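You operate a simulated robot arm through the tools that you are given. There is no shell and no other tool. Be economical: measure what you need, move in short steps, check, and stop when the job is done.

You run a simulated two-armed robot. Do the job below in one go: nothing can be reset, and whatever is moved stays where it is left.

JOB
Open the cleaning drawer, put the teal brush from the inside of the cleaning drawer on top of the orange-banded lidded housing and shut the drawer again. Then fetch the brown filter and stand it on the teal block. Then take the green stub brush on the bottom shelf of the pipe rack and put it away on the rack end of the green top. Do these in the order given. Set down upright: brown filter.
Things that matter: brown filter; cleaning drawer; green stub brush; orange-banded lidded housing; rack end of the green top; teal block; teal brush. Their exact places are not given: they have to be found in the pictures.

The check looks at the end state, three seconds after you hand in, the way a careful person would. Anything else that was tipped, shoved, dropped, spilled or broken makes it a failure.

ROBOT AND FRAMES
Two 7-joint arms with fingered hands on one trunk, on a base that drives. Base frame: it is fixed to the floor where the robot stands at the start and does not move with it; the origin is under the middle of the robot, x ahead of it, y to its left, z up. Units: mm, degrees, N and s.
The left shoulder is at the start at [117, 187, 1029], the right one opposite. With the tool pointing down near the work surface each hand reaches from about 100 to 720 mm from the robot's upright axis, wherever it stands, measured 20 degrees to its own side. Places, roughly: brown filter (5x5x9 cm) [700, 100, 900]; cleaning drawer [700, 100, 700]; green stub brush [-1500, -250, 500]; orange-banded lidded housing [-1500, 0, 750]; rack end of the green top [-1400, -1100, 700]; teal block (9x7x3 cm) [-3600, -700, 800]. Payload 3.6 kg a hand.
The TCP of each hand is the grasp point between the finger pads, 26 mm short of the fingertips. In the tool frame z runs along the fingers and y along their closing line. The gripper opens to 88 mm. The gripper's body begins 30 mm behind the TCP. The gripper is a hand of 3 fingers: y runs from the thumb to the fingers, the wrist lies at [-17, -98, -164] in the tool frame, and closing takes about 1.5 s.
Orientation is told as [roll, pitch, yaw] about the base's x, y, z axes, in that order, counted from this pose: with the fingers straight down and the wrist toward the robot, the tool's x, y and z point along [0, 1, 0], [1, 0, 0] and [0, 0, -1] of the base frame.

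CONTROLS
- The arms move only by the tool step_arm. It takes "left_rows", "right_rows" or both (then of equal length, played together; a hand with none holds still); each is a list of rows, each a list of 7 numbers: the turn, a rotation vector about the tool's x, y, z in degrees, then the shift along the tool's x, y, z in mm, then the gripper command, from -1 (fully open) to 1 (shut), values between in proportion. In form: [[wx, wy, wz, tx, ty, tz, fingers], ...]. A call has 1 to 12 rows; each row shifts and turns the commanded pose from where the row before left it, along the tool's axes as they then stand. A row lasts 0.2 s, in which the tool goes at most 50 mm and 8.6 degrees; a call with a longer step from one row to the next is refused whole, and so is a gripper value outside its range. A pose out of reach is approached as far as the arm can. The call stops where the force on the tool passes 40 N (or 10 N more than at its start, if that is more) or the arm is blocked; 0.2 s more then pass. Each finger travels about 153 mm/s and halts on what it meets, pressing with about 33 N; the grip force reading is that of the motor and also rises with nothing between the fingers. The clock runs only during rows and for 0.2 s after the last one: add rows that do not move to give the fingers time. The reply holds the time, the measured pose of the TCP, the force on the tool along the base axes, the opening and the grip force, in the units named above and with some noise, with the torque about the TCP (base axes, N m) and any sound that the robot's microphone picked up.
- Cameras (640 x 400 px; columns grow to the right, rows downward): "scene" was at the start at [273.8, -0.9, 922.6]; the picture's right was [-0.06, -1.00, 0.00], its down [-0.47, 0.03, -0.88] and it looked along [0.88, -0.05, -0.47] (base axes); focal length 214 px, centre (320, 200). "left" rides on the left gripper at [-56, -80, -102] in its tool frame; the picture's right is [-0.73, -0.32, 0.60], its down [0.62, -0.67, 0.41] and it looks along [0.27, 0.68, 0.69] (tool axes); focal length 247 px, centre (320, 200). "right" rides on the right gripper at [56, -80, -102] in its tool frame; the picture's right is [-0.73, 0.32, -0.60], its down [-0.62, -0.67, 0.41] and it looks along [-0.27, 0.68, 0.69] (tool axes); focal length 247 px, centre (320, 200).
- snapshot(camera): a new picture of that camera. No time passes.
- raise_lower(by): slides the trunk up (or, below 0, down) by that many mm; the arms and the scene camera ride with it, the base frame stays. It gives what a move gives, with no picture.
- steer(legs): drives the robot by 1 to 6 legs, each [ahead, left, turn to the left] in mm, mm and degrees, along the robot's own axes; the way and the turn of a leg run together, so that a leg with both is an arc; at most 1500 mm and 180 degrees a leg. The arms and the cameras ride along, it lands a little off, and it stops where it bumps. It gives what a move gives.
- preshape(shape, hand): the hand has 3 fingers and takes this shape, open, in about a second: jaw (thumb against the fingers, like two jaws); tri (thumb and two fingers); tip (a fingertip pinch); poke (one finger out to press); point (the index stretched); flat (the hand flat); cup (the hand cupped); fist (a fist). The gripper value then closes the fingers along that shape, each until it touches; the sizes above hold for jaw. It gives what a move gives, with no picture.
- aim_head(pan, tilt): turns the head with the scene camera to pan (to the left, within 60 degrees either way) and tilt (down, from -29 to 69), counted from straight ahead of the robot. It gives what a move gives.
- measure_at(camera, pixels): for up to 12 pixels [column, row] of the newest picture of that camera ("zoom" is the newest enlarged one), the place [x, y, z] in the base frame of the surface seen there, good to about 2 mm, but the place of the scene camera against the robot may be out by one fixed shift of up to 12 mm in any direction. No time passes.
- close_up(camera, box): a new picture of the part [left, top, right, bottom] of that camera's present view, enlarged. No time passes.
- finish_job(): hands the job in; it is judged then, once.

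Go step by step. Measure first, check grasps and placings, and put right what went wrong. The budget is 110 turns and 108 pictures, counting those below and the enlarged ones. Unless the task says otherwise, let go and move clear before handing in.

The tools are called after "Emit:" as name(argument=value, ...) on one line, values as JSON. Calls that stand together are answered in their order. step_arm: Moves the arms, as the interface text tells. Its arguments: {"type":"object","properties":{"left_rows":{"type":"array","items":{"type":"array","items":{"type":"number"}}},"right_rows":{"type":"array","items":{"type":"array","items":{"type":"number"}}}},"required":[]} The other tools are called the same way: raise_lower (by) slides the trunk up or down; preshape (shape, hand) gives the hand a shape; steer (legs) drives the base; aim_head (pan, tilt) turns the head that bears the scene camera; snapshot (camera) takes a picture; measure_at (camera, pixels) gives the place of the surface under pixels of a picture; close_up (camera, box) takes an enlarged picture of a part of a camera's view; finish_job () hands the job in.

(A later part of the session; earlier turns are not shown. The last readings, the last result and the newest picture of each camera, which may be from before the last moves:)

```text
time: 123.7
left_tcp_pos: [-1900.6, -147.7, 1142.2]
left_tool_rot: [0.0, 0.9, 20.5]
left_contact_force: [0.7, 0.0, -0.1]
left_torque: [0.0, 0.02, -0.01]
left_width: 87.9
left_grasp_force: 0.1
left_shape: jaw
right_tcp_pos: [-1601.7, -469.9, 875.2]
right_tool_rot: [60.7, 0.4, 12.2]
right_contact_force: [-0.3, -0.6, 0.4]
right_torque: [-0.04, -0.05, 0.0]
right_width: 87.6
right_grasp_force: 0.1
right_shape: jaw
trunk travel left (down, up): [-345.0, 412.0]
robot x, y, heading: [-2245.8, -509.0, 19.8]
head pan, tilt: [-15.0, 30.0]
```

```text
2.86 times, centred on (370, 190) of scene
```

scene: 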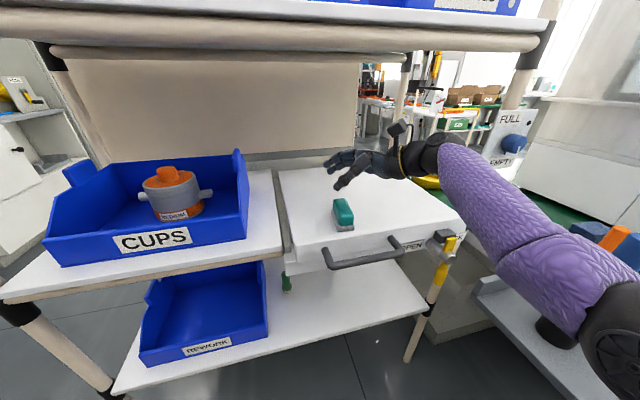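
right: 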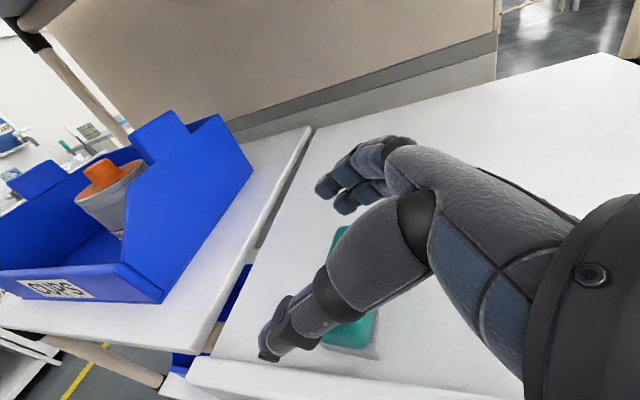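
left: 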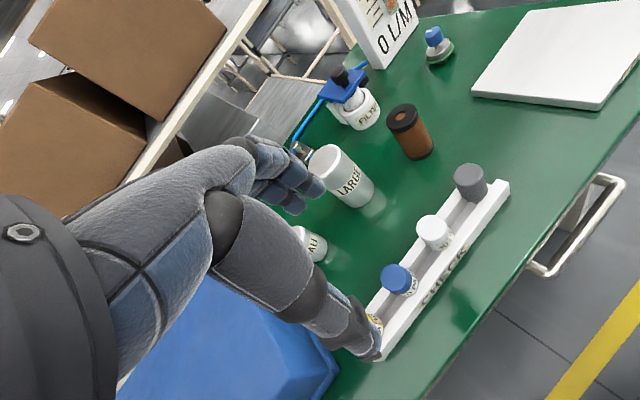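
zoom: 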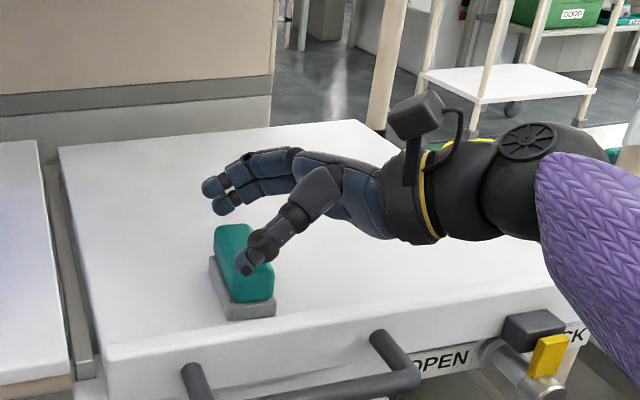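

Emit:
step_arm(right_rows=[[0, 0, 0, -13, 0, 7, -1], [0, 0, 0, -13, 0, 7, -1], [0, 0, 0, -11, 0, 6, -1], [0, 0, 0, 0, 0, 0, -1]])

Emit:
close_up(camera="scene", box=[300, 140, 440, 250])

Emit:
snapshot(camera="right")

```text
time: 124.7
left_tcp_pos: [-1902.2, -147.6, 1143.2]
left_tool_rot: [0.0, 0.8, 20.5]
left_contact_force: [0.1, 0.1, 0.3]
left_torque: [-0.01, -0.04, -0.01]
left_width: 87.9
left_grasp_force: 0.0
left_shape: jaw
right_tcp_pos: [-1602.1, -472.6, 836.1]
right_tool_rot: [60.9, 0.1, 12.0]
right_contact_force: [-0.6, -0.1, 10.0]
right_torque: [-0.18, 0.12, -0.03]
right_width: 88.0
right_grasp_force: 0.1
right_shape: jaw
trunk travel left (down, up): [-345.0, 412.0]
robot x, y, heading: [-2244.3, -513.2, 19.8]
head pan, tilt: [-15.0, 30.0]
```

```text
3.64 times, centred on (370, 195) of scene
```

zoom: 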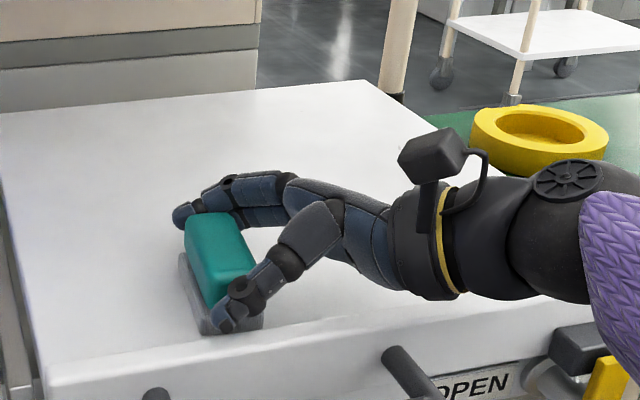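

```text
54 pictures are left
```

right: 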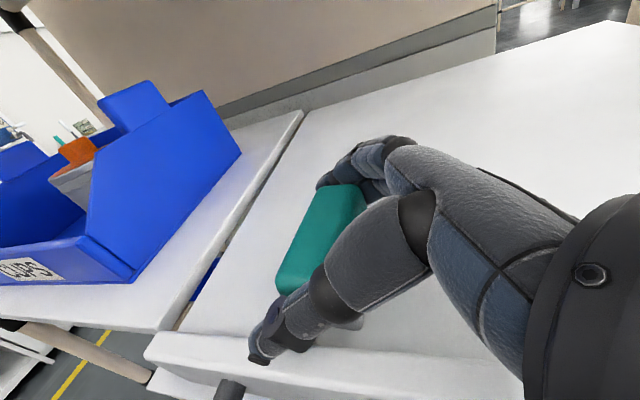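

The hand straddles the brush and lightly touches the lid (10 N). I'll rise 3 mm, close and lift.

Emit:
step_arm(right_rows=[[0, 0, 0, 3, 0, -1.5, -1], [0, 0, 0, 0, 0, 0, 0], [0, 0, 0, 0, 0, 0, 1], [0, 0, 0, 0, 0, 0, 1], [0, 0, 0, 0, 0, 0, 1], [0, 0, 0, 0, 0, 0, 1], [0, 0, 0, 0, 0, 0, 1], [0, 0, 0, 9, 0, -5, 1], [0, 0, 0, 17, 0, -10, 1], [0, 0, 0, 17, 0, -10, 1], [0, 0, 0, 0, 0, 0, 1]])

Emit:
close_up(camera="scene", box=[300, 140, 440, 250])

Emit:
snapshot(camera="right")

```text
time: 127.1
left_tcp_pos: [-1902.2, -148.5, 1143.3]
left_tool_rot: [0.0, 1.0, 20.5]
left_contact_force: [-0.1, -0.2, -0.2]
left_torque: [0.02, -0.02, -0.01]
left_width: 87.7
left_grasp_force: 0.0
left_shape: jaw
right_tcp_pos: [-1600.4, -474.8, 887.5]
right_tool_rot: [60.8, 0.4, 12.1]
right_contact_force: [-0.1, 0.0, -0.6]
right_torque: [-0.02, -0.01, 0.01]
right_width: 73.1
right_grasp_force: 33.3
right_shape: jaw
trunk travel left (down, up): [-345.0, 412.0]
robot x, y, heading: [-2246.6, -509.1, 19.9]
head pan, tilt: [-15.0, 30.0]
```

```text
3.64 times, centred on (370, 195) of scene
```

zoom: 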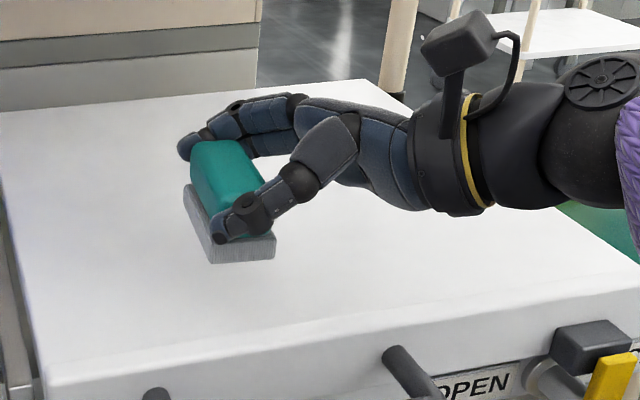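

```text
52 pictures are left
```

right: 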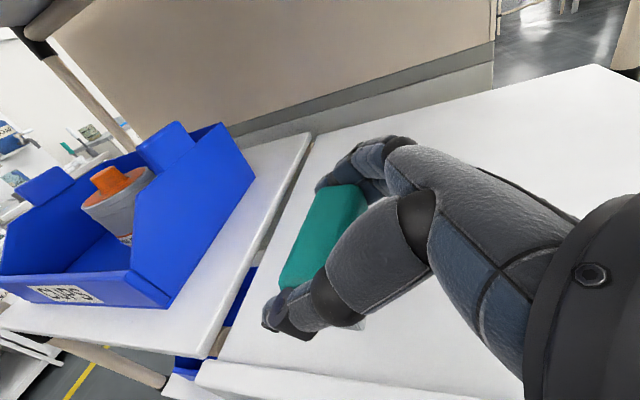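

The brush is held level (73 mm across). I'll zoom the wrist camera onto the knob to find its centre.

Emit:
close_up(camera="right", box=[70, 150, 170, 220])

```text
5.71 times, centred on (120, 185) of right
```

zoom: 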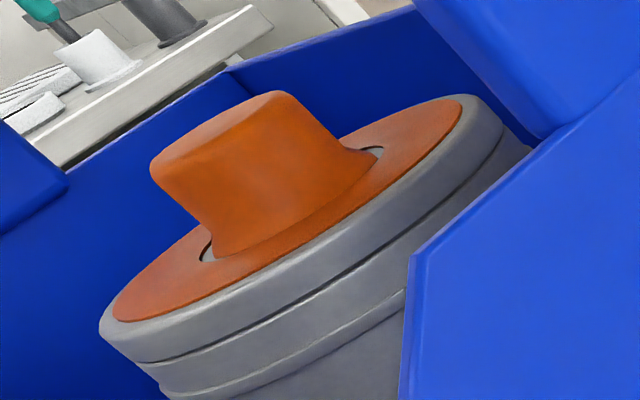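

Emit:
measure_at(camera="zoom", pixels=[[165, 165], [275, 100], [215, 135], [160, 180], [290, 110], [225, 180], [135, 310], [280, 250], [450, 110], [220, 128], [300, 165], [210, 220]])

```text
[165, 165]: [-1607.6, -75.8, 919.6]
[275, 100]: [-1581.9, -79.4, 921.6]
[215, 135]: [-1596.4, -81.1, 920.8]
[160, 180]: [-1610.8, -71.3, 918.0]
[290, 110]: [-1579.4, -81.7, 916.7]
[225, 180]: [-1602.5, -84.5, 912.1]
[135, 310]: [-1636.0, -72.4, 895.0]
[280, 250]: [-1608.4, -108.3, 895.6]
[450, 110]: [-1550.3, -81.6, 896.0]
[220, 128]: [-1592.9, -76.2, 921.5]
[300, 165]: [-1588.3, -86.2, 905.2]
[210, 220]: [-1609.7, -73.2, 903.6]
```

The knob centre is about (-1594,-70) with its top at z≈921. I'll raise the brush to z≈975, pull the left hand back and sidestep the robot left towards the housing.

Emit:
step_arm(right_rows=[[0, 0, 0, 26, 0, -14.5, 1], [0, 0, 0, 26, 0, -14.5, 1], [0, 0, 0, 25, 0, -14, 1], [0, 0, 0, 0, 0, 0, 1]], left_rows=[[0, 0, 0, 0, -30, 0, -1], [0, 0, 0, 0, -30, 0, -1], [0, 0, 0, 0, -20, 0, -1], [0, 0, 0, 0, 0, 0, -1]])

Emit:
steer(legs=[[0, 200, 0]])

Emit:
snapshot(camera="scene")

```text
time: 128.1
left_tcp_pos: [-1974.9, -175.1, 1144.3]
left_tool_rot: [0.1, 1.0, 20.5]
left_contact_force: [0.0, -0.4, -0.6]
left_torque: [0.01, -0.01, 0.01]
left_width: 87.7
left_grasp_force: 0.1
left_shape: jaw
left hand out of reach, approached as far as the arm can: row 3
right_tcp_pos: [-1601.3, -473.4, 975.1]
right_tool_rot: [60.8, 0.4, 12.1]
right_contact_force: [0.3, 0.3, -0.9]
right_torque: [0.0, -0.02, 0.01]
right_width: 73.0
right_grasp_force: 33.1
right_shape: jaw
trunk travel left (down, up): [-345.0, 412.0]
robot x, y, heading: [-2245.9, -511.7, 20.0]
head pan, tilt: [-15.0, 30.0]
```

```text
time: 129.7
left_tcp_pos: [-2042.3, 15.2, 1145.3]
left_tool_rot: [0.0, 1.1, 20.3]
left_contact_force: [-1.1, 0.7, 0.0]
left_torque: [-0.01, 0.0, 0.0]
left_width: 87.7
left_grasp_force: 0.1
left_shape: jaw
right_tcp_pos: [-1671.1, -284.9, 975.9]
right_tool_rot: [60.6, 0.3, 11.9]
right_contact_force: [0.3, 0.2, -1.3]
right_torque: [-0.01, -0.01, 0.0]
right_width: 73.0
right_grasp_force: 32.8
right_shape: jaw
trunk travel left (down, up): [-345.0, 412.0]
robot x, y, heading: [-2311.6, -321.1, 19.7]
head pan, tilt: [-15.0, 30.0]
```

```text
50 pictures are left
```

scene: 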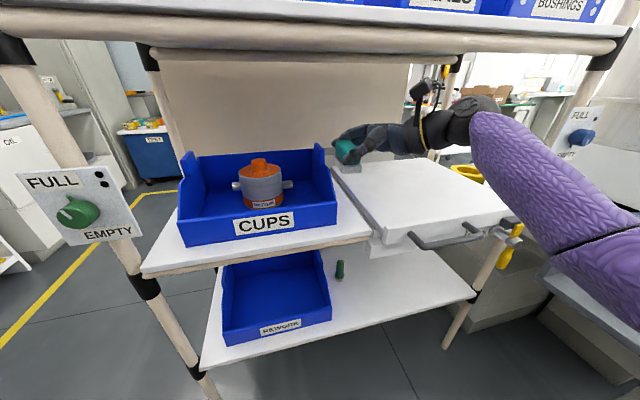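

All clear. I'll sidestep 130 more and go ahead 50.

Emit:
steer(legs=[[0, 130, 0], [50, 0, 0]])

Emit:
snapshot(camera="scene")

```text
time: 131.5
left_tcp_pos: [-2035.9, 153.0, 1144.4]
left_tool_rot: [0.2, 1.2, 20.4]
left_contact_force: [0.8, -0.2, -0.5]
left_torque: [0.02, 0.04, -0.01]
left_width: 87.8
left_grasp_force: 0.0
left_shape: jaw
right_tcp_pos: [-1662.4, -144.1, 973.8]
right_tool_rot: [60.8, 0.5, 12.1]
right_contact_force: [0.5, -0.8, 0.2]
right_torque: [0.05, 0.01, -0.02]
right_width: 73.0
right_grasp_force: 32.9
right_shape: jaw
trunk travel left (down, up): [-345.0, 412.0]
robot x, y, heading: [-2304.6, -181.2, 19.9]
head pan, tilt: [-15.0, 30.0]
```

```text
49 pictures are left
```

scene: 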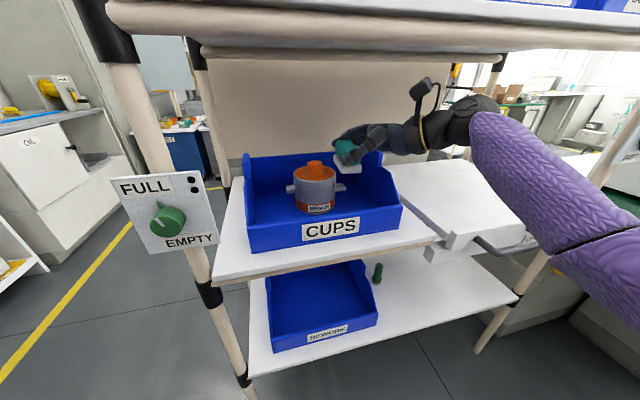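

I'll bring the brush over the knob with the arm.

Emit:
step_arm(right_rows=[[0, 0, 0, 9.3, 27, 16.6, 1], [0, 0, 0, 9.3, 27, 16.6, 1], [0, 0, 0, 9.2, 27, 16.5, 1], [0, 0, 0, 0, 0, 0, 1]])

Emit:
close_up(camera="scene", box=[260, 90, 420, 220])

Emit:
snapshot(camera="right")

```text
time: 132.5
left_tcp_pos: [-2037.3, 150.9, 1144.3]
left_tool_rot: [0.2, 1.0, 20.4]
left_contact_force: [0.6, 0.3, 0.1]
left_torque: [0.01, -0.01, -0.04]
left_width: 87.9
left_grasp_force: 0.1
left_shape: jaw
right_tcp_pos: [-1596.3, -74.2, 974.9]
right_tool_rot: [60.9, 0.4, 12.0]
right_contact_force: [-0.2, 0.1, -0.5]
right_torque: [0.03, -0.01, -0.02]
right_width: 72.9
right_grasp_force: 32.7
right_shape: jaw
trunk travel left (down, up): [-345.0, 412.0]
robot x, y, heading: [-2307.2, -173.9, 19.8]
head pan, tilt: [-15.0, 30.0]
```

```text
3.08 times, centred on (340, 155) of scene
```

zoom: 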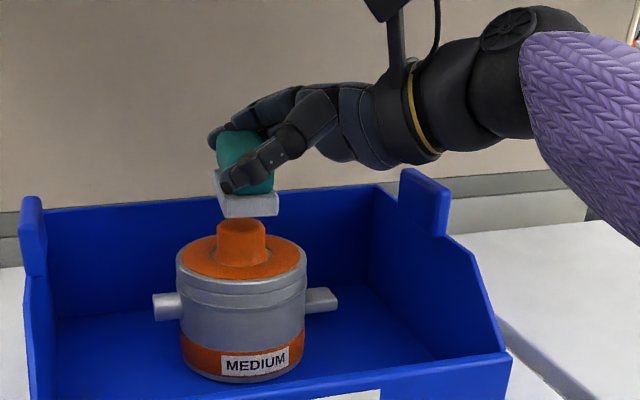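

```text
47 pictures are left
```

right: 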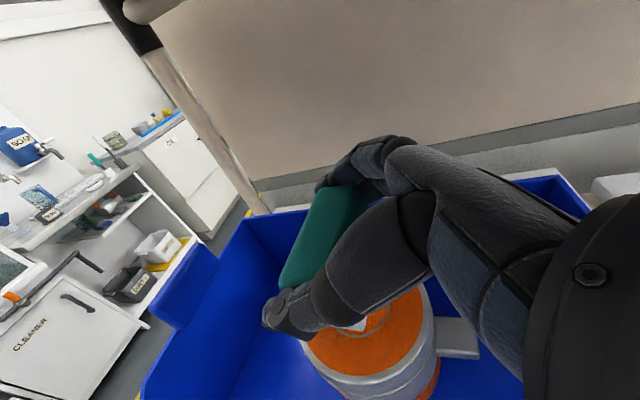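

Emit:
measure_at(camera="zoom", pixels=[[224, 208], [276, 206], [250, 207], [240, 235], [240, 245], [218, 180], [220, 240], [262, 240], [240, 222]])

```text
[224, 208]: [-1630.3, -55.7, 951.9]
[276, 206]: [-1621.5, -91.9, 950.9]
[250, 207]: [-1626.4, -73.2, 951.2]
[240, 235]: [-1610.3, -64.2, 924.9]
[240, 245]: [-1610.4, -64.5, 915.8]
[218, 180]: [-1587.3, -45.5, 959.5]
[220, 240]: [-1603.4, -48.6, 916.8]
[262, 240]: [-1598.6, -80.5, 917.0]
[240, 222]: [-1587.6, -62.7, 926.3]
```

The brush centre is only about 2.5 mm off the knob's. I'll correct that and lower slowly until it touches.

Emit:
step_arm(right_rows=[[0, 0, 0, 1.2, 1, 2.2, 1], [0, 0, 0, -5.2, 0, 2.9, 1], [0, 0, 0, -4.4, 0, 2.4, 1], [0, 0, 0, -1.3, 0, 0.7, 1], [0, 0, 0, -1.3, 0, 0.7, 1], [0, 0, 0, 0, 0, 0, 1]])

Emit:
close_up(camera="scene", box=[290, 120, 370, 185])

```text
time: 133.9
left_tcp_pos: [-2036.8, 153.6, 1145.7]
left_tool_rot: [0.1, 1.1, 20.3]
left_contact_force: [0.5, -0.5, -0.7]
left_torque: [-0.03, 0.03, -0.02]
left_width: 87.8
left_grasp_force: 0.0
left_shape: jaw
right_tcp_pos: [-1596.5, -70.7, 960.2]
right_tool_rot: [60.9, 0.4, 12.0]
right_contact_force: [-0.4, -0.6, -0.6]
right_torque: [-0.03, 0.02, 0.0]
right_width: 72.7
right_grasp_force: 32.8
right_shape: jaw
trunk travel left (down, up): [-345.0, 412.0]
robot x, y, heading: [-2307.4, -183.0, 20.1]
head pan, tilt: [-15.0, 30.0]
```

```text
6.15 times, centred on (330, 152) of scene
```

zoom: 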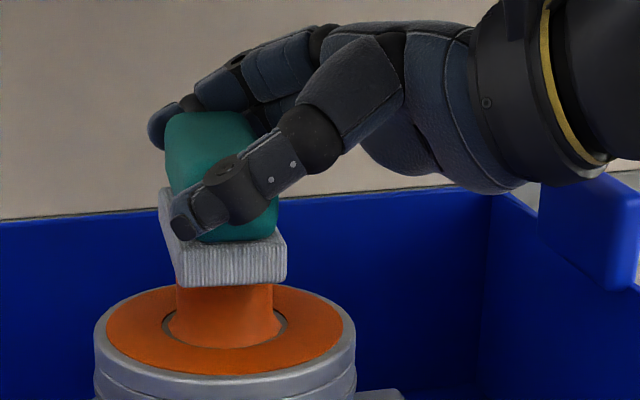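

Emit:
step_arm(right_rows=[[0, 0, 0, -1.3, 0.5, 0.7, 1], [0, 0, 0, -0.9, 0, 0.5, 1], [0, 0, 0, 0, 0, 0, 1]])

```text
time: 134.7
left_tcp_pos: [-2037.9, 152.0, 1144.1]
left_tool_rot: [0.1, 1.1, 20.4]
left_contact_force: [-1.1, -0.1, 0.6]
left_torque: [0.04, 0.03, 0.01]
left_width: 88.0
left_grasp_force: 0.0
left_shape: jaw
right_tcp_pos: [-1595.9, -69.8, 959.5]
right_tool_rot: [60.8, 0.4, 12.0]
right_contact_force: [0.1, 0.5, 0.2]
right_torque: [0.0, 0.01, 0.02]
right_width: 73.2
right_grasp_force: 32.9
right_shape: jaw
trunk travel left (down, up): [-345.0, 412.0]
robot x, y, heading: [-2307.1, -179.2, 20.1]
head pan, tilt: [-15.0, 30.0]
```

Emit:
step_arm(right_rows=[[0, 0, 0, -0.9, 0, 0.5, 1], [0, 0, 0, -0.9, 0, 0.5, 1], [0, 0, 0, 0, 0, 0, 1]])

```text
time: 135.5
left_tcp_pos: [-2038.3, 152.3, 1144.5]
left_tool_rot: [0.0, 1.0, 20.4]
left_contact_force: [-0.3, -0.1, -0.6]
left_torque: [0.0, -0.02, -0.02]
left_width: 88.1
left_grasp_force: 0.0
left_shape: jaw
right_tcp_pos: [-1596.4, -70.6, 957.2]
right_tool_rot: [60.8, 0.2, 12.0]
right_contact_force: [0.9, -0.4, 3.5]
right_torque: [-0.05, 0.0, 0.02]
right_width: 73.2
right_grasp_force: 33.2
right_shape: jaw
trunk travel left (down, up): [-345.0, 412.0]
robot x, y, heading: [-2308.9, -183.1, 20.0]
head pan, tilt: [-15.0, 30.0]
```

Contact is 3.5 N and the brush sits on the knob. I'll open slowly, then draw straight back along the fingers.

Emit:
step_arm(right_rows=[[0, 0, 0, 0, 0, 0, -0.6], [0, 0, 0, 0, 0, 0, -0.7], [0, 0, 0, 0, 0, 0, -0.8], [0, 0, 0, 0, 0, 0, -0.9], [0, 0, 0, 0, 0, 0, -1], [0, 0, 0, 0, 0, 0, -1], [0, 0, 0, 0, 0, 0, -1]])

Emit:
close_up(camera="scene", box=[290, 120, 370, 185])

```text
time: 137.1
left_tcp_pos: [-2037.8, 151.5, 1145.0]
left_tool_rot: [0.1, 1.0, 20.4]
left_contact_force: [-1.3, 0.4, -1.4]
left_torque: [-0.04, 0.02, 0.02]
left_width: 87.8
left_grasp_force: 0.0
left_shape: jaw
right_tcp_pos: [-1596.9, -70.4, 956.8]
right_tool_rot: [60.8, 0.3, 12.0]
right_contact_force: [0.1, -0.6, 8.5]
right_torque: [-0.14, 0.07, -0.02]
right_width: 88.0
right_grasp_force: 0.1
right_shape: jaw
trunk travel left (down, up): [-345.0, 412.0]
robot x, y, heading: [-2308.3, -181.1, 19.9]
head pan, tilt: [-15.0, 30.0]
```

```text
6.15 times, centred on (330, 152) of scene
```

zoom: 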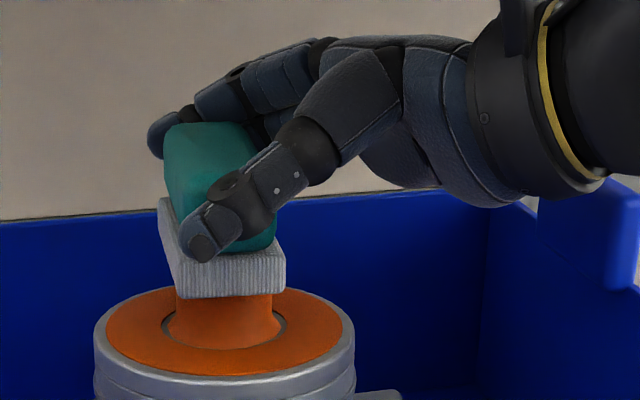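

The hand still rests on something (8.5 N). I'll rise straight up a few mm first and then retreat.

Emit:
step_arm(right_rows=[[0, 0, 0, 1.7, 0, -1, -1], [0, 0, 0, 2.6, 0, -1.5, -1], [0, 0, 0, 4.4, 0, -2.4, -1], [0, 0, 0, 8.7, 0, -4.9, -1], [0, 0, 0, 0, 0, 0, -1]])

Emit:
close_up(camera="scene", box=[290, 110, 370, 185])

```text
time: 138.3
left_tcp_pos: [-2036.6, 153.3, 1144.7]
left_tool_rot: [0.2, 1.1, 20.3]
left_contact_force: [0.7, -0.7, 0.2]
left_torque: [0.02, 0.0, -0.01]
left_width: 87.9
left_grasp_force: 0.1
left_shape: jaw
right_tcp_pos: [-1595.2, -69.7, 976.9]
right_tool_rot: [60.7, 0.3, 12.0]
right_contact_force: [0.2, -0.2, -0.8]
right_torque: [-0.02, -0.03, 0.01]
right_width: 88.1
right_grasp_force: 0.1
right_shape: jaw
trunk travel left (down, up): [-345.0, 412.0]
robot x, y, heading: [-2309.6, -181.6, 20.1]
head pan, tilt: [-15.0, 30.0]
```

```text
5.33 times, centred on (330, 148) of scene
```

zoom: 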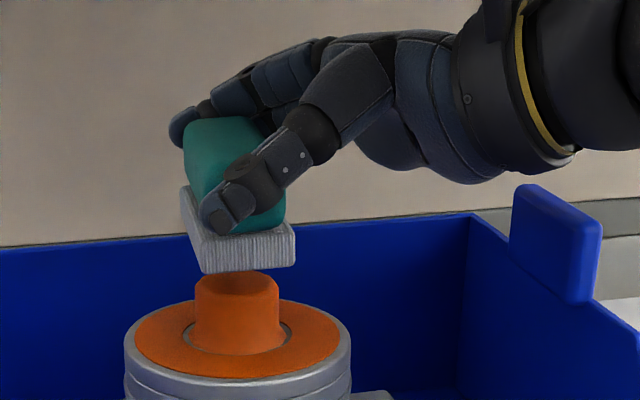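

The brush came up with the open hand, so something is still carrying it. I'll look from the wrist camera.

Emit:
snapshot(camera="right")

Emit:
close_up(camera="right", box=[240, 120, 440, 360])

```text
43 pictures are left
```

right: 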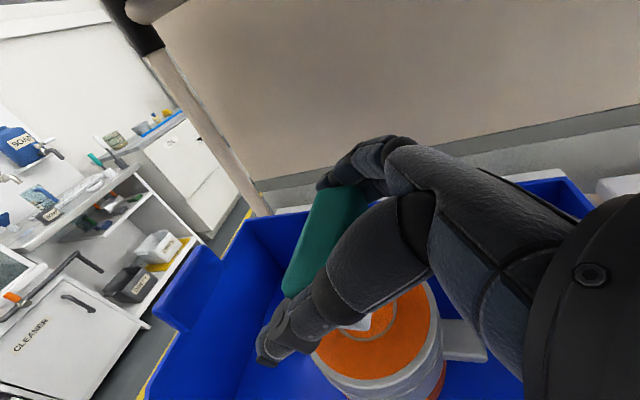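

```text
1.67 times, centred on (340, 240) of right
```

zoom: 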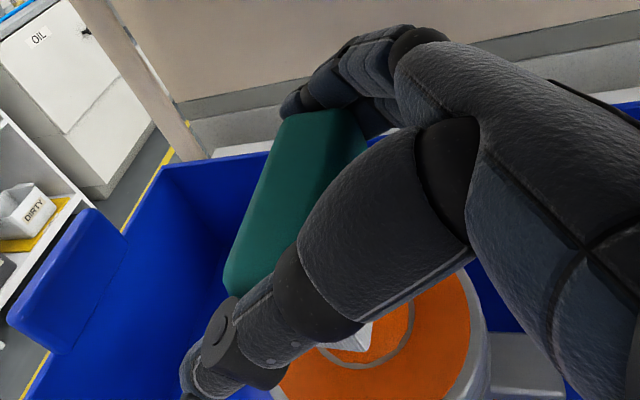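

The brush is wedged deep between the open thumb base and fingers, which narrow towards the palm. I'll lower it back onto the knob, pressing lightly, then withdraw sideways so it slips out towards the fingertips.

Emit:
step_arm(right_rows=[[0, 0, 0, -7, 0, 3.9, -1], [0, 0, 0, -5.2, 0, 2.9, -1], [0, 0, 0, -2.6, 0, 1.5, -1], [0, 0, 0, -1.7, 0, 1, -1], [0, 0, 0, -0.9, 0, 0.5, -1], [0, 0, 0, 0, 0, 0, -1]])

Emit:
close_up(camera="scene", box=[290, 110, 370, 185])

```text
time: 139.7
left_tcp_pos: [-2038.1, 152.8, 1144.2]
left_tool_rot: [0.1, 1.0, 20.4]
left_contact_force: [-0.7, 0.0, -0.3]
left_torque: [-0.01, -0.03, 0.01]
left_width: 87.8
left_grasp_force: 0.1
left_shape: jaw
right_tcp_pos: [-1596.4, -70.3, 957.6]
right_tool_rot: [60.9, 0.2, 12.0]
right_contact_force: [1.6, -0.6, 6.1]
right_torque: [-0.11, 0.02, 0.07]
right_width: 88.1
right_grasp_force: 0.0
right_shape: jaw
trunk travel left (down, up): [-345.0, 412.0]
robot x, y, heading: [-2311.2, -181.2, 20.1]
head pan, tilt: [-15.0, 30.0]
```

```text
5.33 times, centred on (330, 148) of scene
```

zoom: 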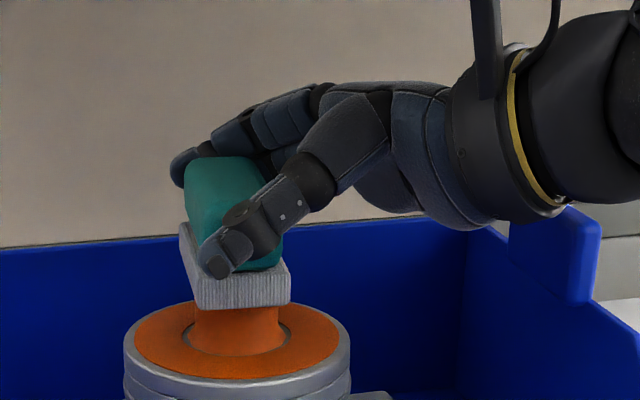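

Emit:
step_arm(right_rows=[[0, 0, 0, -1.2, 0, -2.2, -1], [0, 0, 0, -1.2, 0, -2.2, -1], [0, 0, 0, -1.2, 0, -2.2, -1], [0, 0, 0, 0, 0, 0, -1]])

Emit:
close_up(camera="scene", box=[290, 110, 370, 185])

```text
time: 140.7
left_tcp_pos: [-2037.8, 151.8, 1145.9]
left_tool_rot: [-0.1, 1.0, 20.3]
left_contact_force: [-0.5, 0.4, -0.4]
left_torque: [0.0, 0.06, 0.0]
left_width: 87.9
left_grasp_force: 0.1
left_shape: jaw
right_tcp_pos: [-1593.4, -77.4, 957.0]
right_tool_rot: [60.9, 0.2, 12.1]
right_contact_force: [0.3, 0.5, 7.1]
right_torque: [0.01, -0.05, -0.01]
right_width: 88.0
right_grasp_force: 0.0
right_shape: jaw
trunk travel left (down, up): [-345.0, 412.0]
robot x, y, heading: [-2306.9, -179.7, 19.6]
head pan, tilt: [-15.0, 30.0]
```

```text
5.33 times, centred on (330, 148) of scene
```

zoom: 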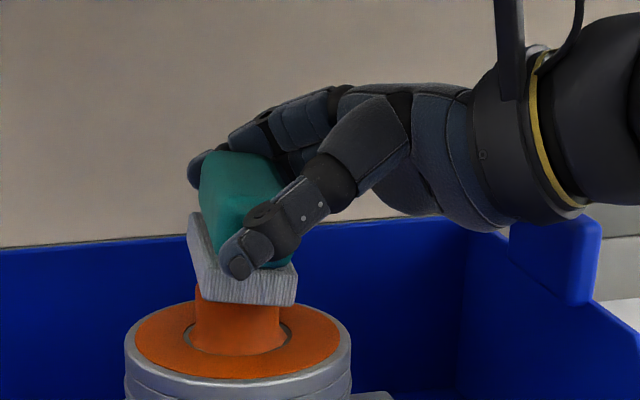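

The brush dragged about 7 mm with the hand. Opening fully seems to jam it, so I'll grip again, lift slightly, recentre on the knob, and then release with only a partial opening.

Emit:
step_arm(right_rows=[[0, 0, 0, 0, 0, 0, -0.5], [0, 0, 0, 0, 0, 0, 1], [0, 0, 0, 0, 0, 0, 1], [0, 0, 0, 0, 0, 0, 1], [0, 0, 0, 7, 0, -3.9, 1], [0, 0, 0, 0, 0, 0, 1]])

Emit:
close_up(camera="scene", box=[290, 110, 370, 185])

```text
time: 142.1
left_tcp_pos: [-2038.0, 152.3, 1145.3]
left_tool_rot: [0.1, 1.1, 20.4]
left_contact_force: [0.5, 0.4, -0.3]
left_torque: [0.0, 0.0, 0.03]
left_width: 88.0
left_grasp_force: 0.1
left_shape: jaw
right_tcp_pos: [-1594.3, -78.0, 963.9]
right_tool_rot: [60.8, 0.4, 12.1]
right_contact_force: [-0.9, 0.6, -0.4]
right_torque: [0.0, 0.02, 0.0]
right_width: 72.3
right_grasp_force: 33.2
right_shape: jaw
trunk travel left (down, up): [-345.0, 412.0]
robot x, y, heading: [-2305.0, -180.0, 19.8]
head pan, tilt: [-15.0, 30.0]
```

```text
5.33 times, centred on (330, 148) of scene
```

zoom: 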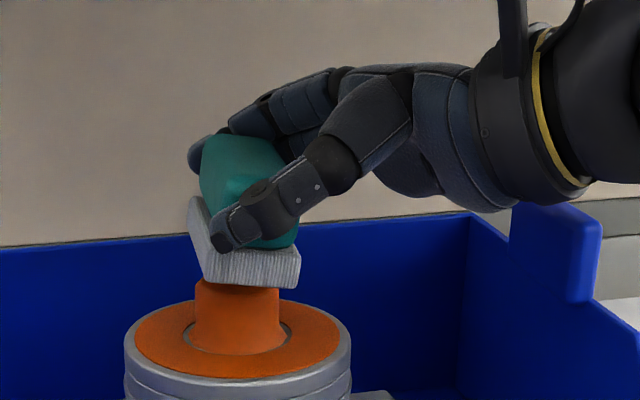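

Emit:
step_arm(right_rows=[[0, 0, 0, 3.4, 0, 6.1, 1], [0, 0, 0, -2.6, 0, 1.5, 1], [0, 0, 0, -1.7, 0, 1, 1], [0, 0, 0, -0.9, 0, 0.5, 1], [0, 0, 0, 0, 0, 0, 1], [0, 0, 0, 0, 0, 0, -0.66], [0, 0, 0, 0, 0, 0, -0.7], [0, 0, 0, 0, 0, 0, -0.72], [0, 0, 0, 0, 0, 0, -0.75], [0, 0, 0, 0, 0, 0, -0.75]])

Emit:
close_up(camera="scene", box=[290, 110, 370, 185])

```text
time: 144.3
left_tcp_pos: [-2036.9, 152.0, 1145.1]
left_tool_rot: [0.0, 1.1, 20.4]
left_contact_force: [0.2, 0.3, 0.2]
left_torque: [0.0, 0.03, 0.03]
left_width: 87.7
left_grasp_force: 0.1
left_shape: jaw
right_tcp_pos: [-1596.2, -69.1, 958.1]
right_tool_rot: [60.8, 0.3, 12.0]
right_contact_force: [1.0, -0.6, 1.5]
right_torque: [-0.04, 0.01, 0.0]
right_width: 78.9
right_grasp_force: 0.1
right_shape: jaw
trunk travel left (down, up): [-345.0, 412.0]
robot x, y, heading: [-2307.0, -176.6, 19.9]
head pan, tilt: [-15.0, 30.0]
```

```text
5.33 times, centred on (330, 148) of scene
```

zoom: 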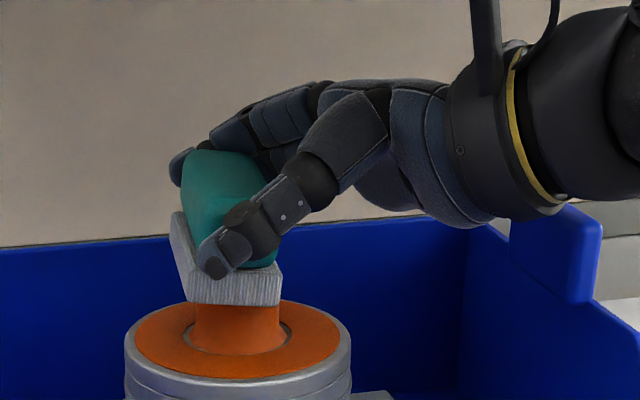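

Emit:
step_arm(right_rows=[[0, 0, 0, 0.9, 0, -0.5, -0.75], [0, 0, 0, 0.9, 0, -0.5, -0.75], [0, 0, 0, 1.8, 0, -1, -0.75], [0, 0, 0, 1.8, 0, -1, -0.75], [0, 0, 0, 0, 0, 0, -0.75]])

Emit:
close_up(camera="scene", box=[290, 110, 370, 185])

```text
time: 145.5
left_tcp_pos: [-2035.8, 152.5, 1145.4]
left_tool_rot: [0.1, 1.1, 20.4]
left_contact_force: [0.1, 0.9, 1.4]
left_torque: [0.0, 0.01, -0.02]
left_width: 88.2
left_grasp_force: 0.2
left_shape: jaw
right_tcp_pos: [-1595.4, -69.0, 964.6]
right_tool_rot: [60.9, 0.4, 12.0]
right_contact_force: [0.0, -0.1, -1.5]
right_torque: [-0.02, 0.01, -0.01]
right_width: 79.0
right_grasp_force: 0.0
right_shape: jaw
trunk travel left (down, up): [-345.0, 412.0]
robot x, y, heading: [-2310.0, -182.8, 20.0]
head pan, tilt: [-15.0, 30.0]
```

```text
5.33 times, centred on (330, 148) of scene
```

zoom: 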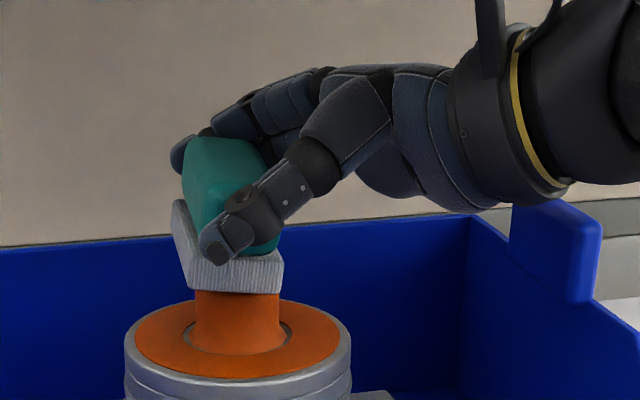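

The brush hangs in the open hand (about 1.5 N), wedged too deep in the grip. Letting it drop here is risky, so I'll close again and go back to the flat box top, where I can free it and regrip it nearer the fingertips.

Emit:
step_arm(right_rows=[[0, 0, 0, 0, 0, 0, 0], [0, 0, 0, 0, 0, 0, 1], [0, 0, 0, 0, 0, 0, 1], [0, 0, 0, 0, 0, 0, 1], [0, 0, 0, 10, 0, -5.5, 1], [0, 0, 0, -9.3, -27, -16.6, 1], [0, 0, 0, -9.3, -27, -16.6, 1], [0, 0, 0, -9.2, -27, -16.5, 1], [0, 0, 0, 0, 0, 0, 1]])

Emit:
steer(legs=[[-50, 0, 0], [0, -245, 0]])

Emit:
snapshot(camera="scene")

```text
time: 147.5
left_tcp_pos: [-2036.9, 152.8, 1144.6]
left_tool_rot: [0.0, 1.0, 20.4]
left_contact_force: [0.5, 0.8, -0.7]
left_torque: [0.0, -0.01, 0.02]
left_width: 87.9
left_grasp_force: 0.1
left_shape: jaw
right_tcp_pos: [-1662.0, -142.4, 975.2]
right_tool_rot: [60.8, 0.4, 11.9]
right_contact_force: [0.4, 0.2, -1.4]
right_torque: [-0.02, -0.01, -0.01]
right_width: 71.8
right_grasp_force: 32.8
right_shape: jaw
trunk travel left (down, up): [-345.0, 412.0]
robot x, y, heading: [-2307.1, -177.3, 19.8]
head pan, tilt: [-15.0, 30.0]
```

```text
time: 149.8
left_tcp_pos: [-2002.3, -95.8, 1145.2]
left_tool_rot: [0.1, 1.1, 20.8]
left_contact_force: [-0.1, -1.2, 0.1]
left_torque: [-0.01, 0.03, -0.03]
left_width: 87.6
left_grasp_force: 0.2
left_shape: jaw
right_tcp_pos: [-1624.6, -387.3, 975.0]
right_tool_rot: [60.8, 0.4, 12.4]
right_contact_force: [-1.6, -0.8, -0.6]
right_torque: [0.0, -0.01, 0.02]
right_width: 71.6
right_grasp_force: 32.8
right_shape: jaw
trunk travel left (down, up): [-345.0, 412.0]
robot x, y, heading: [-2271.0, -428.1, 20.3]
head pan, tilt: [-15.0, 30.0]
```

```text
36 pictures are left
```

scene: 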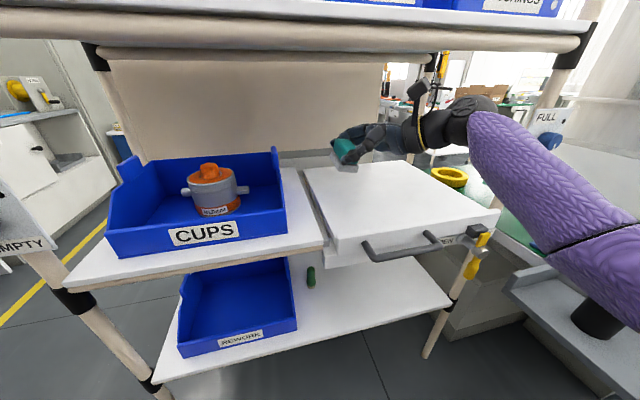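

I'll set the brush down on the box top near its left side.

Emit:
step_arm(right_rows=[[0, 0, 0, -14.6, 0, -26.2, 1], [0, 0, 0, -26.2, 0, 14.6, 1], [0, 0, 0, -26.2, 0, 14.6, 1], [0, 0, 0, -26.2, 0, 14.6, 1], [0, 0, 0, -26.2, 0, 14.6, 1], [0, 0, 0, -7, 0, 3.9, 1], [0, 0, 0, -3.5, 0, 2, 1], [0, 0, 0, -1.7, 0, 1, 1], [0, 0, 0, -1.3, 0, 0.7, 1], [0, 0, 0, 0, 0, 0, 1]])

Emit:
close_up(camera="scene", box=[300, 100, 440, 230])

```text
time: 152.0
left_tcp_pos: [-2003.3, -93.9, 1144.6]
left_tool_rot: [0.1, 1.1, 20.8]
left_contact_force: [-1.3, 0.0, -0.2]
left_torque: [-0.04, 0.02, -0.04]
left_width: 88.0
left_grasp_force: 0.0
left_shape: jaw
right_tcp_pos: [-1619.8, -416.6, 839.2]
right_tool_rot: [60.8, 0.5, 12.4]
right_contact_force: [0.3, -0.2, -0.2]
right_torque: [0.01, 0.0, 0.03]
right_width: 71.6
right_grasp_force: 32.9
right_shape: jaw
trunk travel left (down, up): [-345.0, 412.0]
robot x, y, heading: [-2274.8, -431.0, 20.1]
head pan, tilt: [-15.0, 30.0]
```

```text
3.08 times, centred on (370, 165) of scene
```

zoom: 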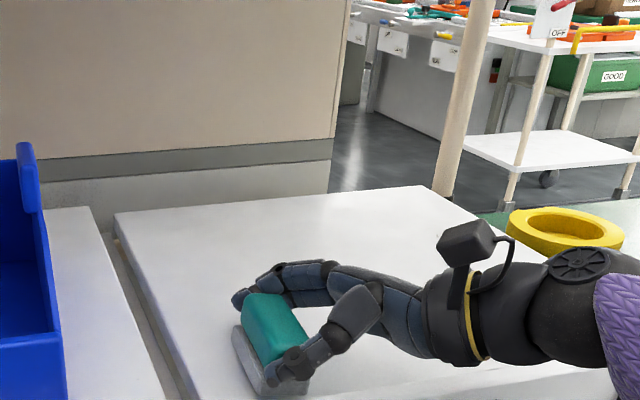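

Nearly touching. I'll go down 3 more, open, and rock the hand upright about the TCP to break the wedge.

Emit:
step_arm(right_rows=[[0, 0, 0, -2.2, 0, 1.2, 1], [0, 0, 0, 0, 0, 0, 0], [0, 0, 0, 0, 0, 0, -1], [0, 0, 0, 0, 0, 0, -1], [0, 0, 0, 0, 0, 0, -1], [0, -8.5, 0, 0, 0, -1, -1], [0, -8.5, 0, 0, 0, -1, -1], [0, -8.5, 0, 0, 0, -1, -1], [0, -8.5, 0, 0, 0, -1, -1], [0, -8.5, 0, 0, 0, -1, -1], [0, -8.5, 0, 0, 0, -1, -1], [0, -8.5, 0, 0, 0, -2, -1]])

Emit:
close_up(camera="scene", box=[300, 100, 440, 230])

```text
time: 154.6
left_tcp_pos: [-2002.9, -93.5, 1144.7]
left_tool_rot: [0.0, 1.1, 20.8]
left_contact_force: [0.0, 0.2, -0.6]
left_torque: [0.02, -0.02, -0.02]
left_width: 87.7
left_grasp_force: 0.1
left_shape: jaw
right_tcp_pos: [-1618.6, -419.5, 844.2]
right_tool_rot: [1.2, 0.4, 12.3]
right_contact_force: [0.4, -0.3, 0.6]
right_torque: [-0.01, -0.02, -0.01]
right_width: 88.1
right_grasp_force: 0.2
right_shape: jaw
trunk travel left (down, up): [-345.0, 412.0]
robot x, y, heading: [-2273.4, -434.0, 20.2]
head pan, tilt: [-15.0, 30.0]
```

```text
3.08 times, centred on (370, 165) of scene
```

zoom: 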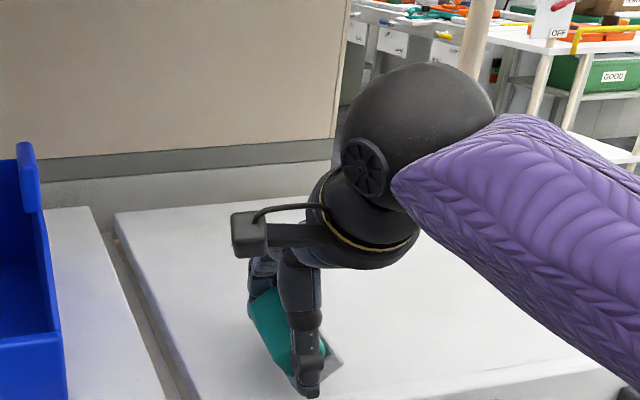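

The brush rolled along with the hand. I'll look closer with the wrist camera.

Emit:
close_up(camera="right", box=[200, 120, 440, 370])

```text
1.60 times, centred on (320, 245) of right
```

zoom: 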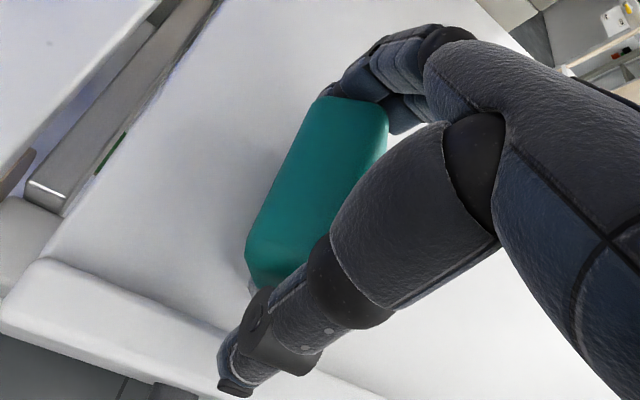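

The teal body is pinched between the finger and thumb middles, even though the tips are open. Just above the box top it's safe to change shape: I'll preshape the hand flat to free it.

Emit:
preshape(hand="right", shape="flat")

Emit:
close_up(camera="scene", box=[300, 100, 440, 230])

```text
time: 155.5
left_tcp_pos: [-2003.8, -93.5, 1144.5]
left_tool_rot: [0.1, 1.1, 20.7]
left_contact_force: [-0.2, 0.4, -0.1]
left_torque: [0.02, -0.02, 0.01]
left_width: 87.7
left_grasp_force: 0.0
left_shape: jaw
right_tcp_pos: [-1618.8, -419.7, 847.9]
right_tool_rot: [1.4, 0.0, 12.5]
right_contact_force: [-1.5, -0.7, 7.9]
right_torque: [0.16, -0.45, 0.08]
right_width: 0.0
right_grasp_force: 0.1
right_shape: flat
trunk travel left (down, up): [-345.0, 412.0]
robot x, y, heading: [-2272.9, -428.4, 20.4]
head pan, tilt: [-15.0, 30.0]
```

```text
3.08 times, centred on (370, 165) of scene
```

zoom: 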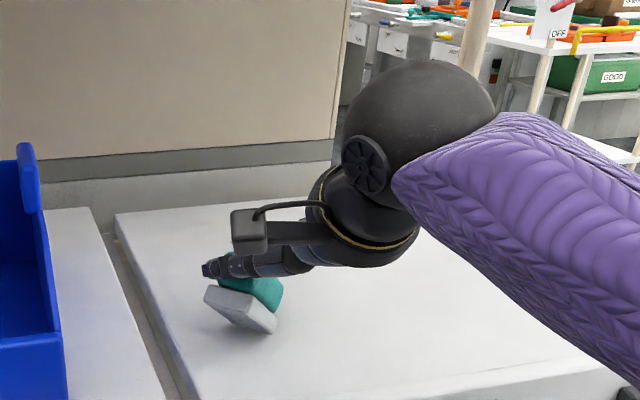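

The fingers have straightened. I'll lift the hand to see whether the brush is free.

Emit:
step_arm(right_rows=[[0, 0, 0, 0, 0, -5, -1], [0, 0, 0, 0, 0, -10, -1], [0, 0, 0, 0, 0, -30, -1], [0, 0, 0, 0, 0, -40, -1], [0, 0, 0, 0, 0, 0, -1]])

Emit:
close_up(camera="scene", box=[300, 80, 440, 230])

```text
time: 156.7
left_tcp_pos: [-2002.1, -94.2, 1144.6]
left_tool_rot: [0.1, 1.1, 20.8]
left_contact_force: [-0.3, 0.4, 1.0]
left_torque: [0.01, -0.01, 0.03]
left_width: 87.6
left_grasp_force: 0.0
left_shape: jaw
right_tcp_pos: [-1621.0, -420.3, 931.3]
right_tool_rot: [1.3, 0.3, 12.4]
right_contact_force: [0.2, 0.1, -0.5]
right_torque: [-0.03, 0.06, 0.01]
right_width: 0.1
right_grasp_force: 0.0
right_shape: flat
trunk travel left (down, up): [-345.0, 412.0]
robot x, y, heading: [-2272.2, -425.2, 20.6]
head pan, tilt: [-15.0, 30.0]
```

```text
2.67 times, centred on (370, 155) of scene
```

zoom: 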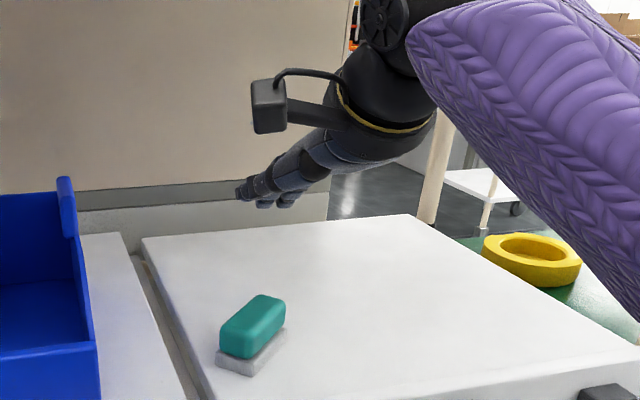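

The brush is free and lies flat on the box. I'll restore the jaw shape and measure where it lies.

Emit:
measure_at(camera="zoom", pixels=[[222, 330], [258, 297], [285, 305], [248, 350], [250, 322], [218, 362], [255, 372], [284, 332]])

Emit:
preshape(hand="right", shape="jaw")

Emit:
snapshot(camera="right")

```text
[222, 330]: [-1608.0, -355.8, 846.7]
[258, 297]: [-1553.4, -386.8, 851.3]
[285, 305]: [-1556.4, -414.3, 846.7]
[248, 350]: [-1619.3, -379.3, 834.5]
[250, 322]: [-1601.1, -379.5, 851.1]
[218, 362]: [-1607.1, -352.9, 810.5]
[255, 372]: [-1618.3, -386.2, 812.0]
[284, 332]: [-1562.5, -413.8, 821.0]
```

```text
time: 157.6
left_tcp_pos: [-2002.3, -93.3, 1145.3]
left_tool_rot: [0.1, 1.1, 20.7]
left_contact_force: [0.7, -0.7, -0.1]
left_torque: [-0.01, -0.02, 0.01]
left_width: 88.1
left_grasp_force: 0.1
left_shape: jaw
right_tcp_pos: [-1620.5, -420.4, 931.3]
right_tool_rot: [1.4, 0.4, 12.5]
right_contact_force: [0.4, 0.3, 0.4]
right_torque: [-0.04, 0.0, 0.01]
right_width: 87.7
right_grasp_force: 0.1
right_shape: jaw
trunk travel left (down, up): [-345.0, 412.0]
robot x, y, heading: [-2270.9, -428.9, 20.4]
head pan, tilt: [-15.0, 30.0]
```

```text
30 pictures are left
```

right: 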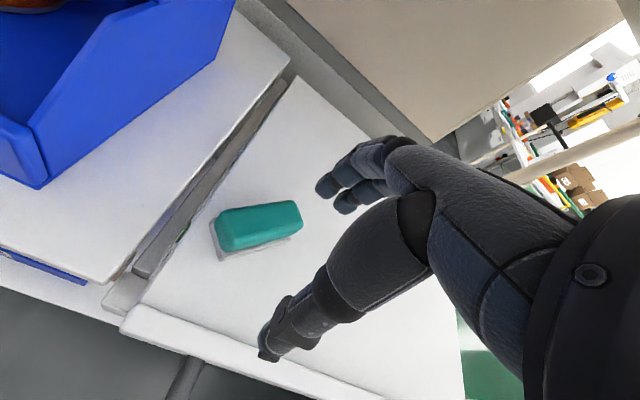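

Emit:
measure_at(camera="right", pixels=[[222, 212], [296, 203], [300, 222], [228, 247], [260, 223], [215, 235], [222, 258], [300, 232]])

```text
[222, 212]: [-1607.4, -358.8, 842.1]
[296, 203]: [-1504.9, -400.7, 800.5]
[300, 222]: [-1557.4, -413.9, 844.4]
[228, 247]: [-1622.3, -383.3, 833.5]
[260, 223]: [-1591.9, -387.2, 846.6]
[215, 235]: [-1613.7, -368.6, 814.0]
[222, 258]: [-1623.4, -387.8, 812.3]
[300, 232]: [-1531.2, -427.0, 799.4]
```

The brush centre is (-1585,-385) at a heading of about -27°. This time I'll grip it across its narrow side: turn the hand 50°, go over it and down.

Emit:
step_arm(right_rows=[[0, 0, -8.4, 0, 0, 0, -1], [0, 0, -8.4, 0, 0, 0, -1], [0, 0, -8.4, 0, 0, 0, -1], [0, 0, -8.4, 0, 0, 0, -1], [0, 0, -8.4, 0, 0, 0, -1], [0, 0, -8, 0, 0, 0, -1], [0, 0, 0, -7.5, 24, 0, -1], [0, 0, 0, -7.5, 24, 0, -1], [0, 0, 0, 0, 0, 35, -1], [0, 0, 0, 0, 0, 35, -1], [0, 0, 0, 0, 0, 22, -1], [0, 0, 0, 0, 0, 0, -1]])

Emit:
step_arm(right_rows=[[0, 0, 0, 0, 0, 0, 0], [0, 0, 0, 0, 0, 0, 1], [0, 0, 0, 0, 0, 0, 1], [0, 0, 0, 0, 0, 0, 1], [0, 0, 0, 0, 0, 0, 1], [0, 0, 0, 0, 0, -25, 1]])

Emit:
close_up(camera="scene", box=[300, 100, 440, 230])

```text
time: 160.2
left_tcp_pos: [-2003.2, -94.1, 1145.8]
left_tool_rot: [0.1, 1.1, 20.8]
left_contact_force: [1.1, -0.9, 0.9]
left_torque: [0.0, -0.02, 0.02]
left_width: 87.8
left_grasp_force: 0.0
left_shape: jaw
right_tcp_pos: [-1583.1, -383.5, 838.5]
right_tool_rot: [1.1, -0.8, 62.6]
right_contact_force: [0.0, -0.8, -0.4]
right_torque: [-0.01, -0.01, -0.02]
right_width: 88.1
right_grasp_force: 0.0
right_shape: jaw
trunk travel left (down, up): [-345.0, 412.0]
robot x, y, heading: [-2273.1, -428.4, 20.5]
head pan, tilt: [-15.0, 30.0]
```

```text
time: 161.6
left_tcp_pos: [-2002.8, -94.0, 1144.8]
left_tool_rot: [0.1, 1.0, 20.8]
left_contact_force: [-0.1, 0.6, 0.8]
left_torque: [-0.01, -0.01, 0.03]
left_width: 87.9
left_grasp_force: 0.1
left_shape: jaw
right_tcp_pos: [-1585.5, -384.8, 862.1]
right_tool_rot: [1.1, -0.7, 62.3]
right_contact_force: [-0.2, -0.3, -0.1]
right_torque: [0.0, 0.0, 0.01]
right_width: 28.7
right_grasp_force: 33.1
right_shape: jaw
trunk travel left (down, up): [-345.0, 412.0]
robot x, y, heading: [-2267.8, -432.2, 20.2]
head pan, tilt: [-15.0, 30.0]
```

```text
3.08 times, centred on (370, 165) of scene
```

zoom: 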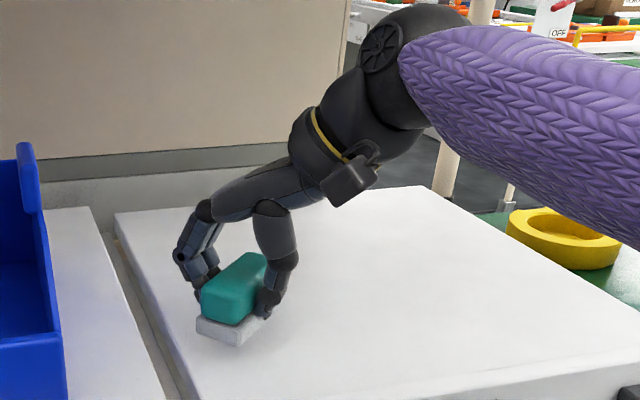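

Held at 28.7 mm. I'll turn it so the long side runs along the rack, and set it down.

Emit:
step_arm(right_rows=[[0, 0, 8.4, 0, 0, 0, 1], [0, 0, 8.4, 0, 0, 0, 1], [0, 0, 8.4, 0, 0, 0, 1], [0, 0, 8.4, 0, 0, 0, 1], [0, 0, 8.4, 0, 0, 0, 1], [0, 0, 8, 0, 0, 0, 1], [0, 0, 0, -25, 0, 0, 1], [0, 0, 0, 0, 0, 14, 1], [0, 0, 0, 0, 0, 5, 1], [0, 0, 0, 0, 0, 3, 1], [0, 0, 0, 0, 0, 1.5, 1], [0, 0, 0, 0, 0, 0, 1]])

```text
time: 164.2
left_tcp_pos: [-2004.1, -93.7, 1146.3]
left_tool_rot: [0.0, 1.0, 20.7]
left_contact_force: [-0.1, 0.0, 0.1]
left_torque: [0.0, 0.0, 0.02]
left_width: 87.6
left_grasp_force: 0.1
left_shape: jaw
right_tcp_pos: [-1577.3, -408.9, 840.9]
right_tool_rot: [1.3, 0.3, 12.6]
right_contact_force: [-1.7, 1.0, 4.1]
right_torque: [0.03, -0.06, 0.02]
right_width: 28.5
right_grasp_force: 33.0
right_shape: jaw
trunk travel left (down, up): [-345.0, 412.0]
robot x, y, heading: [-2272.6, -428.2, 20.4]
head pan, tilt: [-15.0, 30.0]
```

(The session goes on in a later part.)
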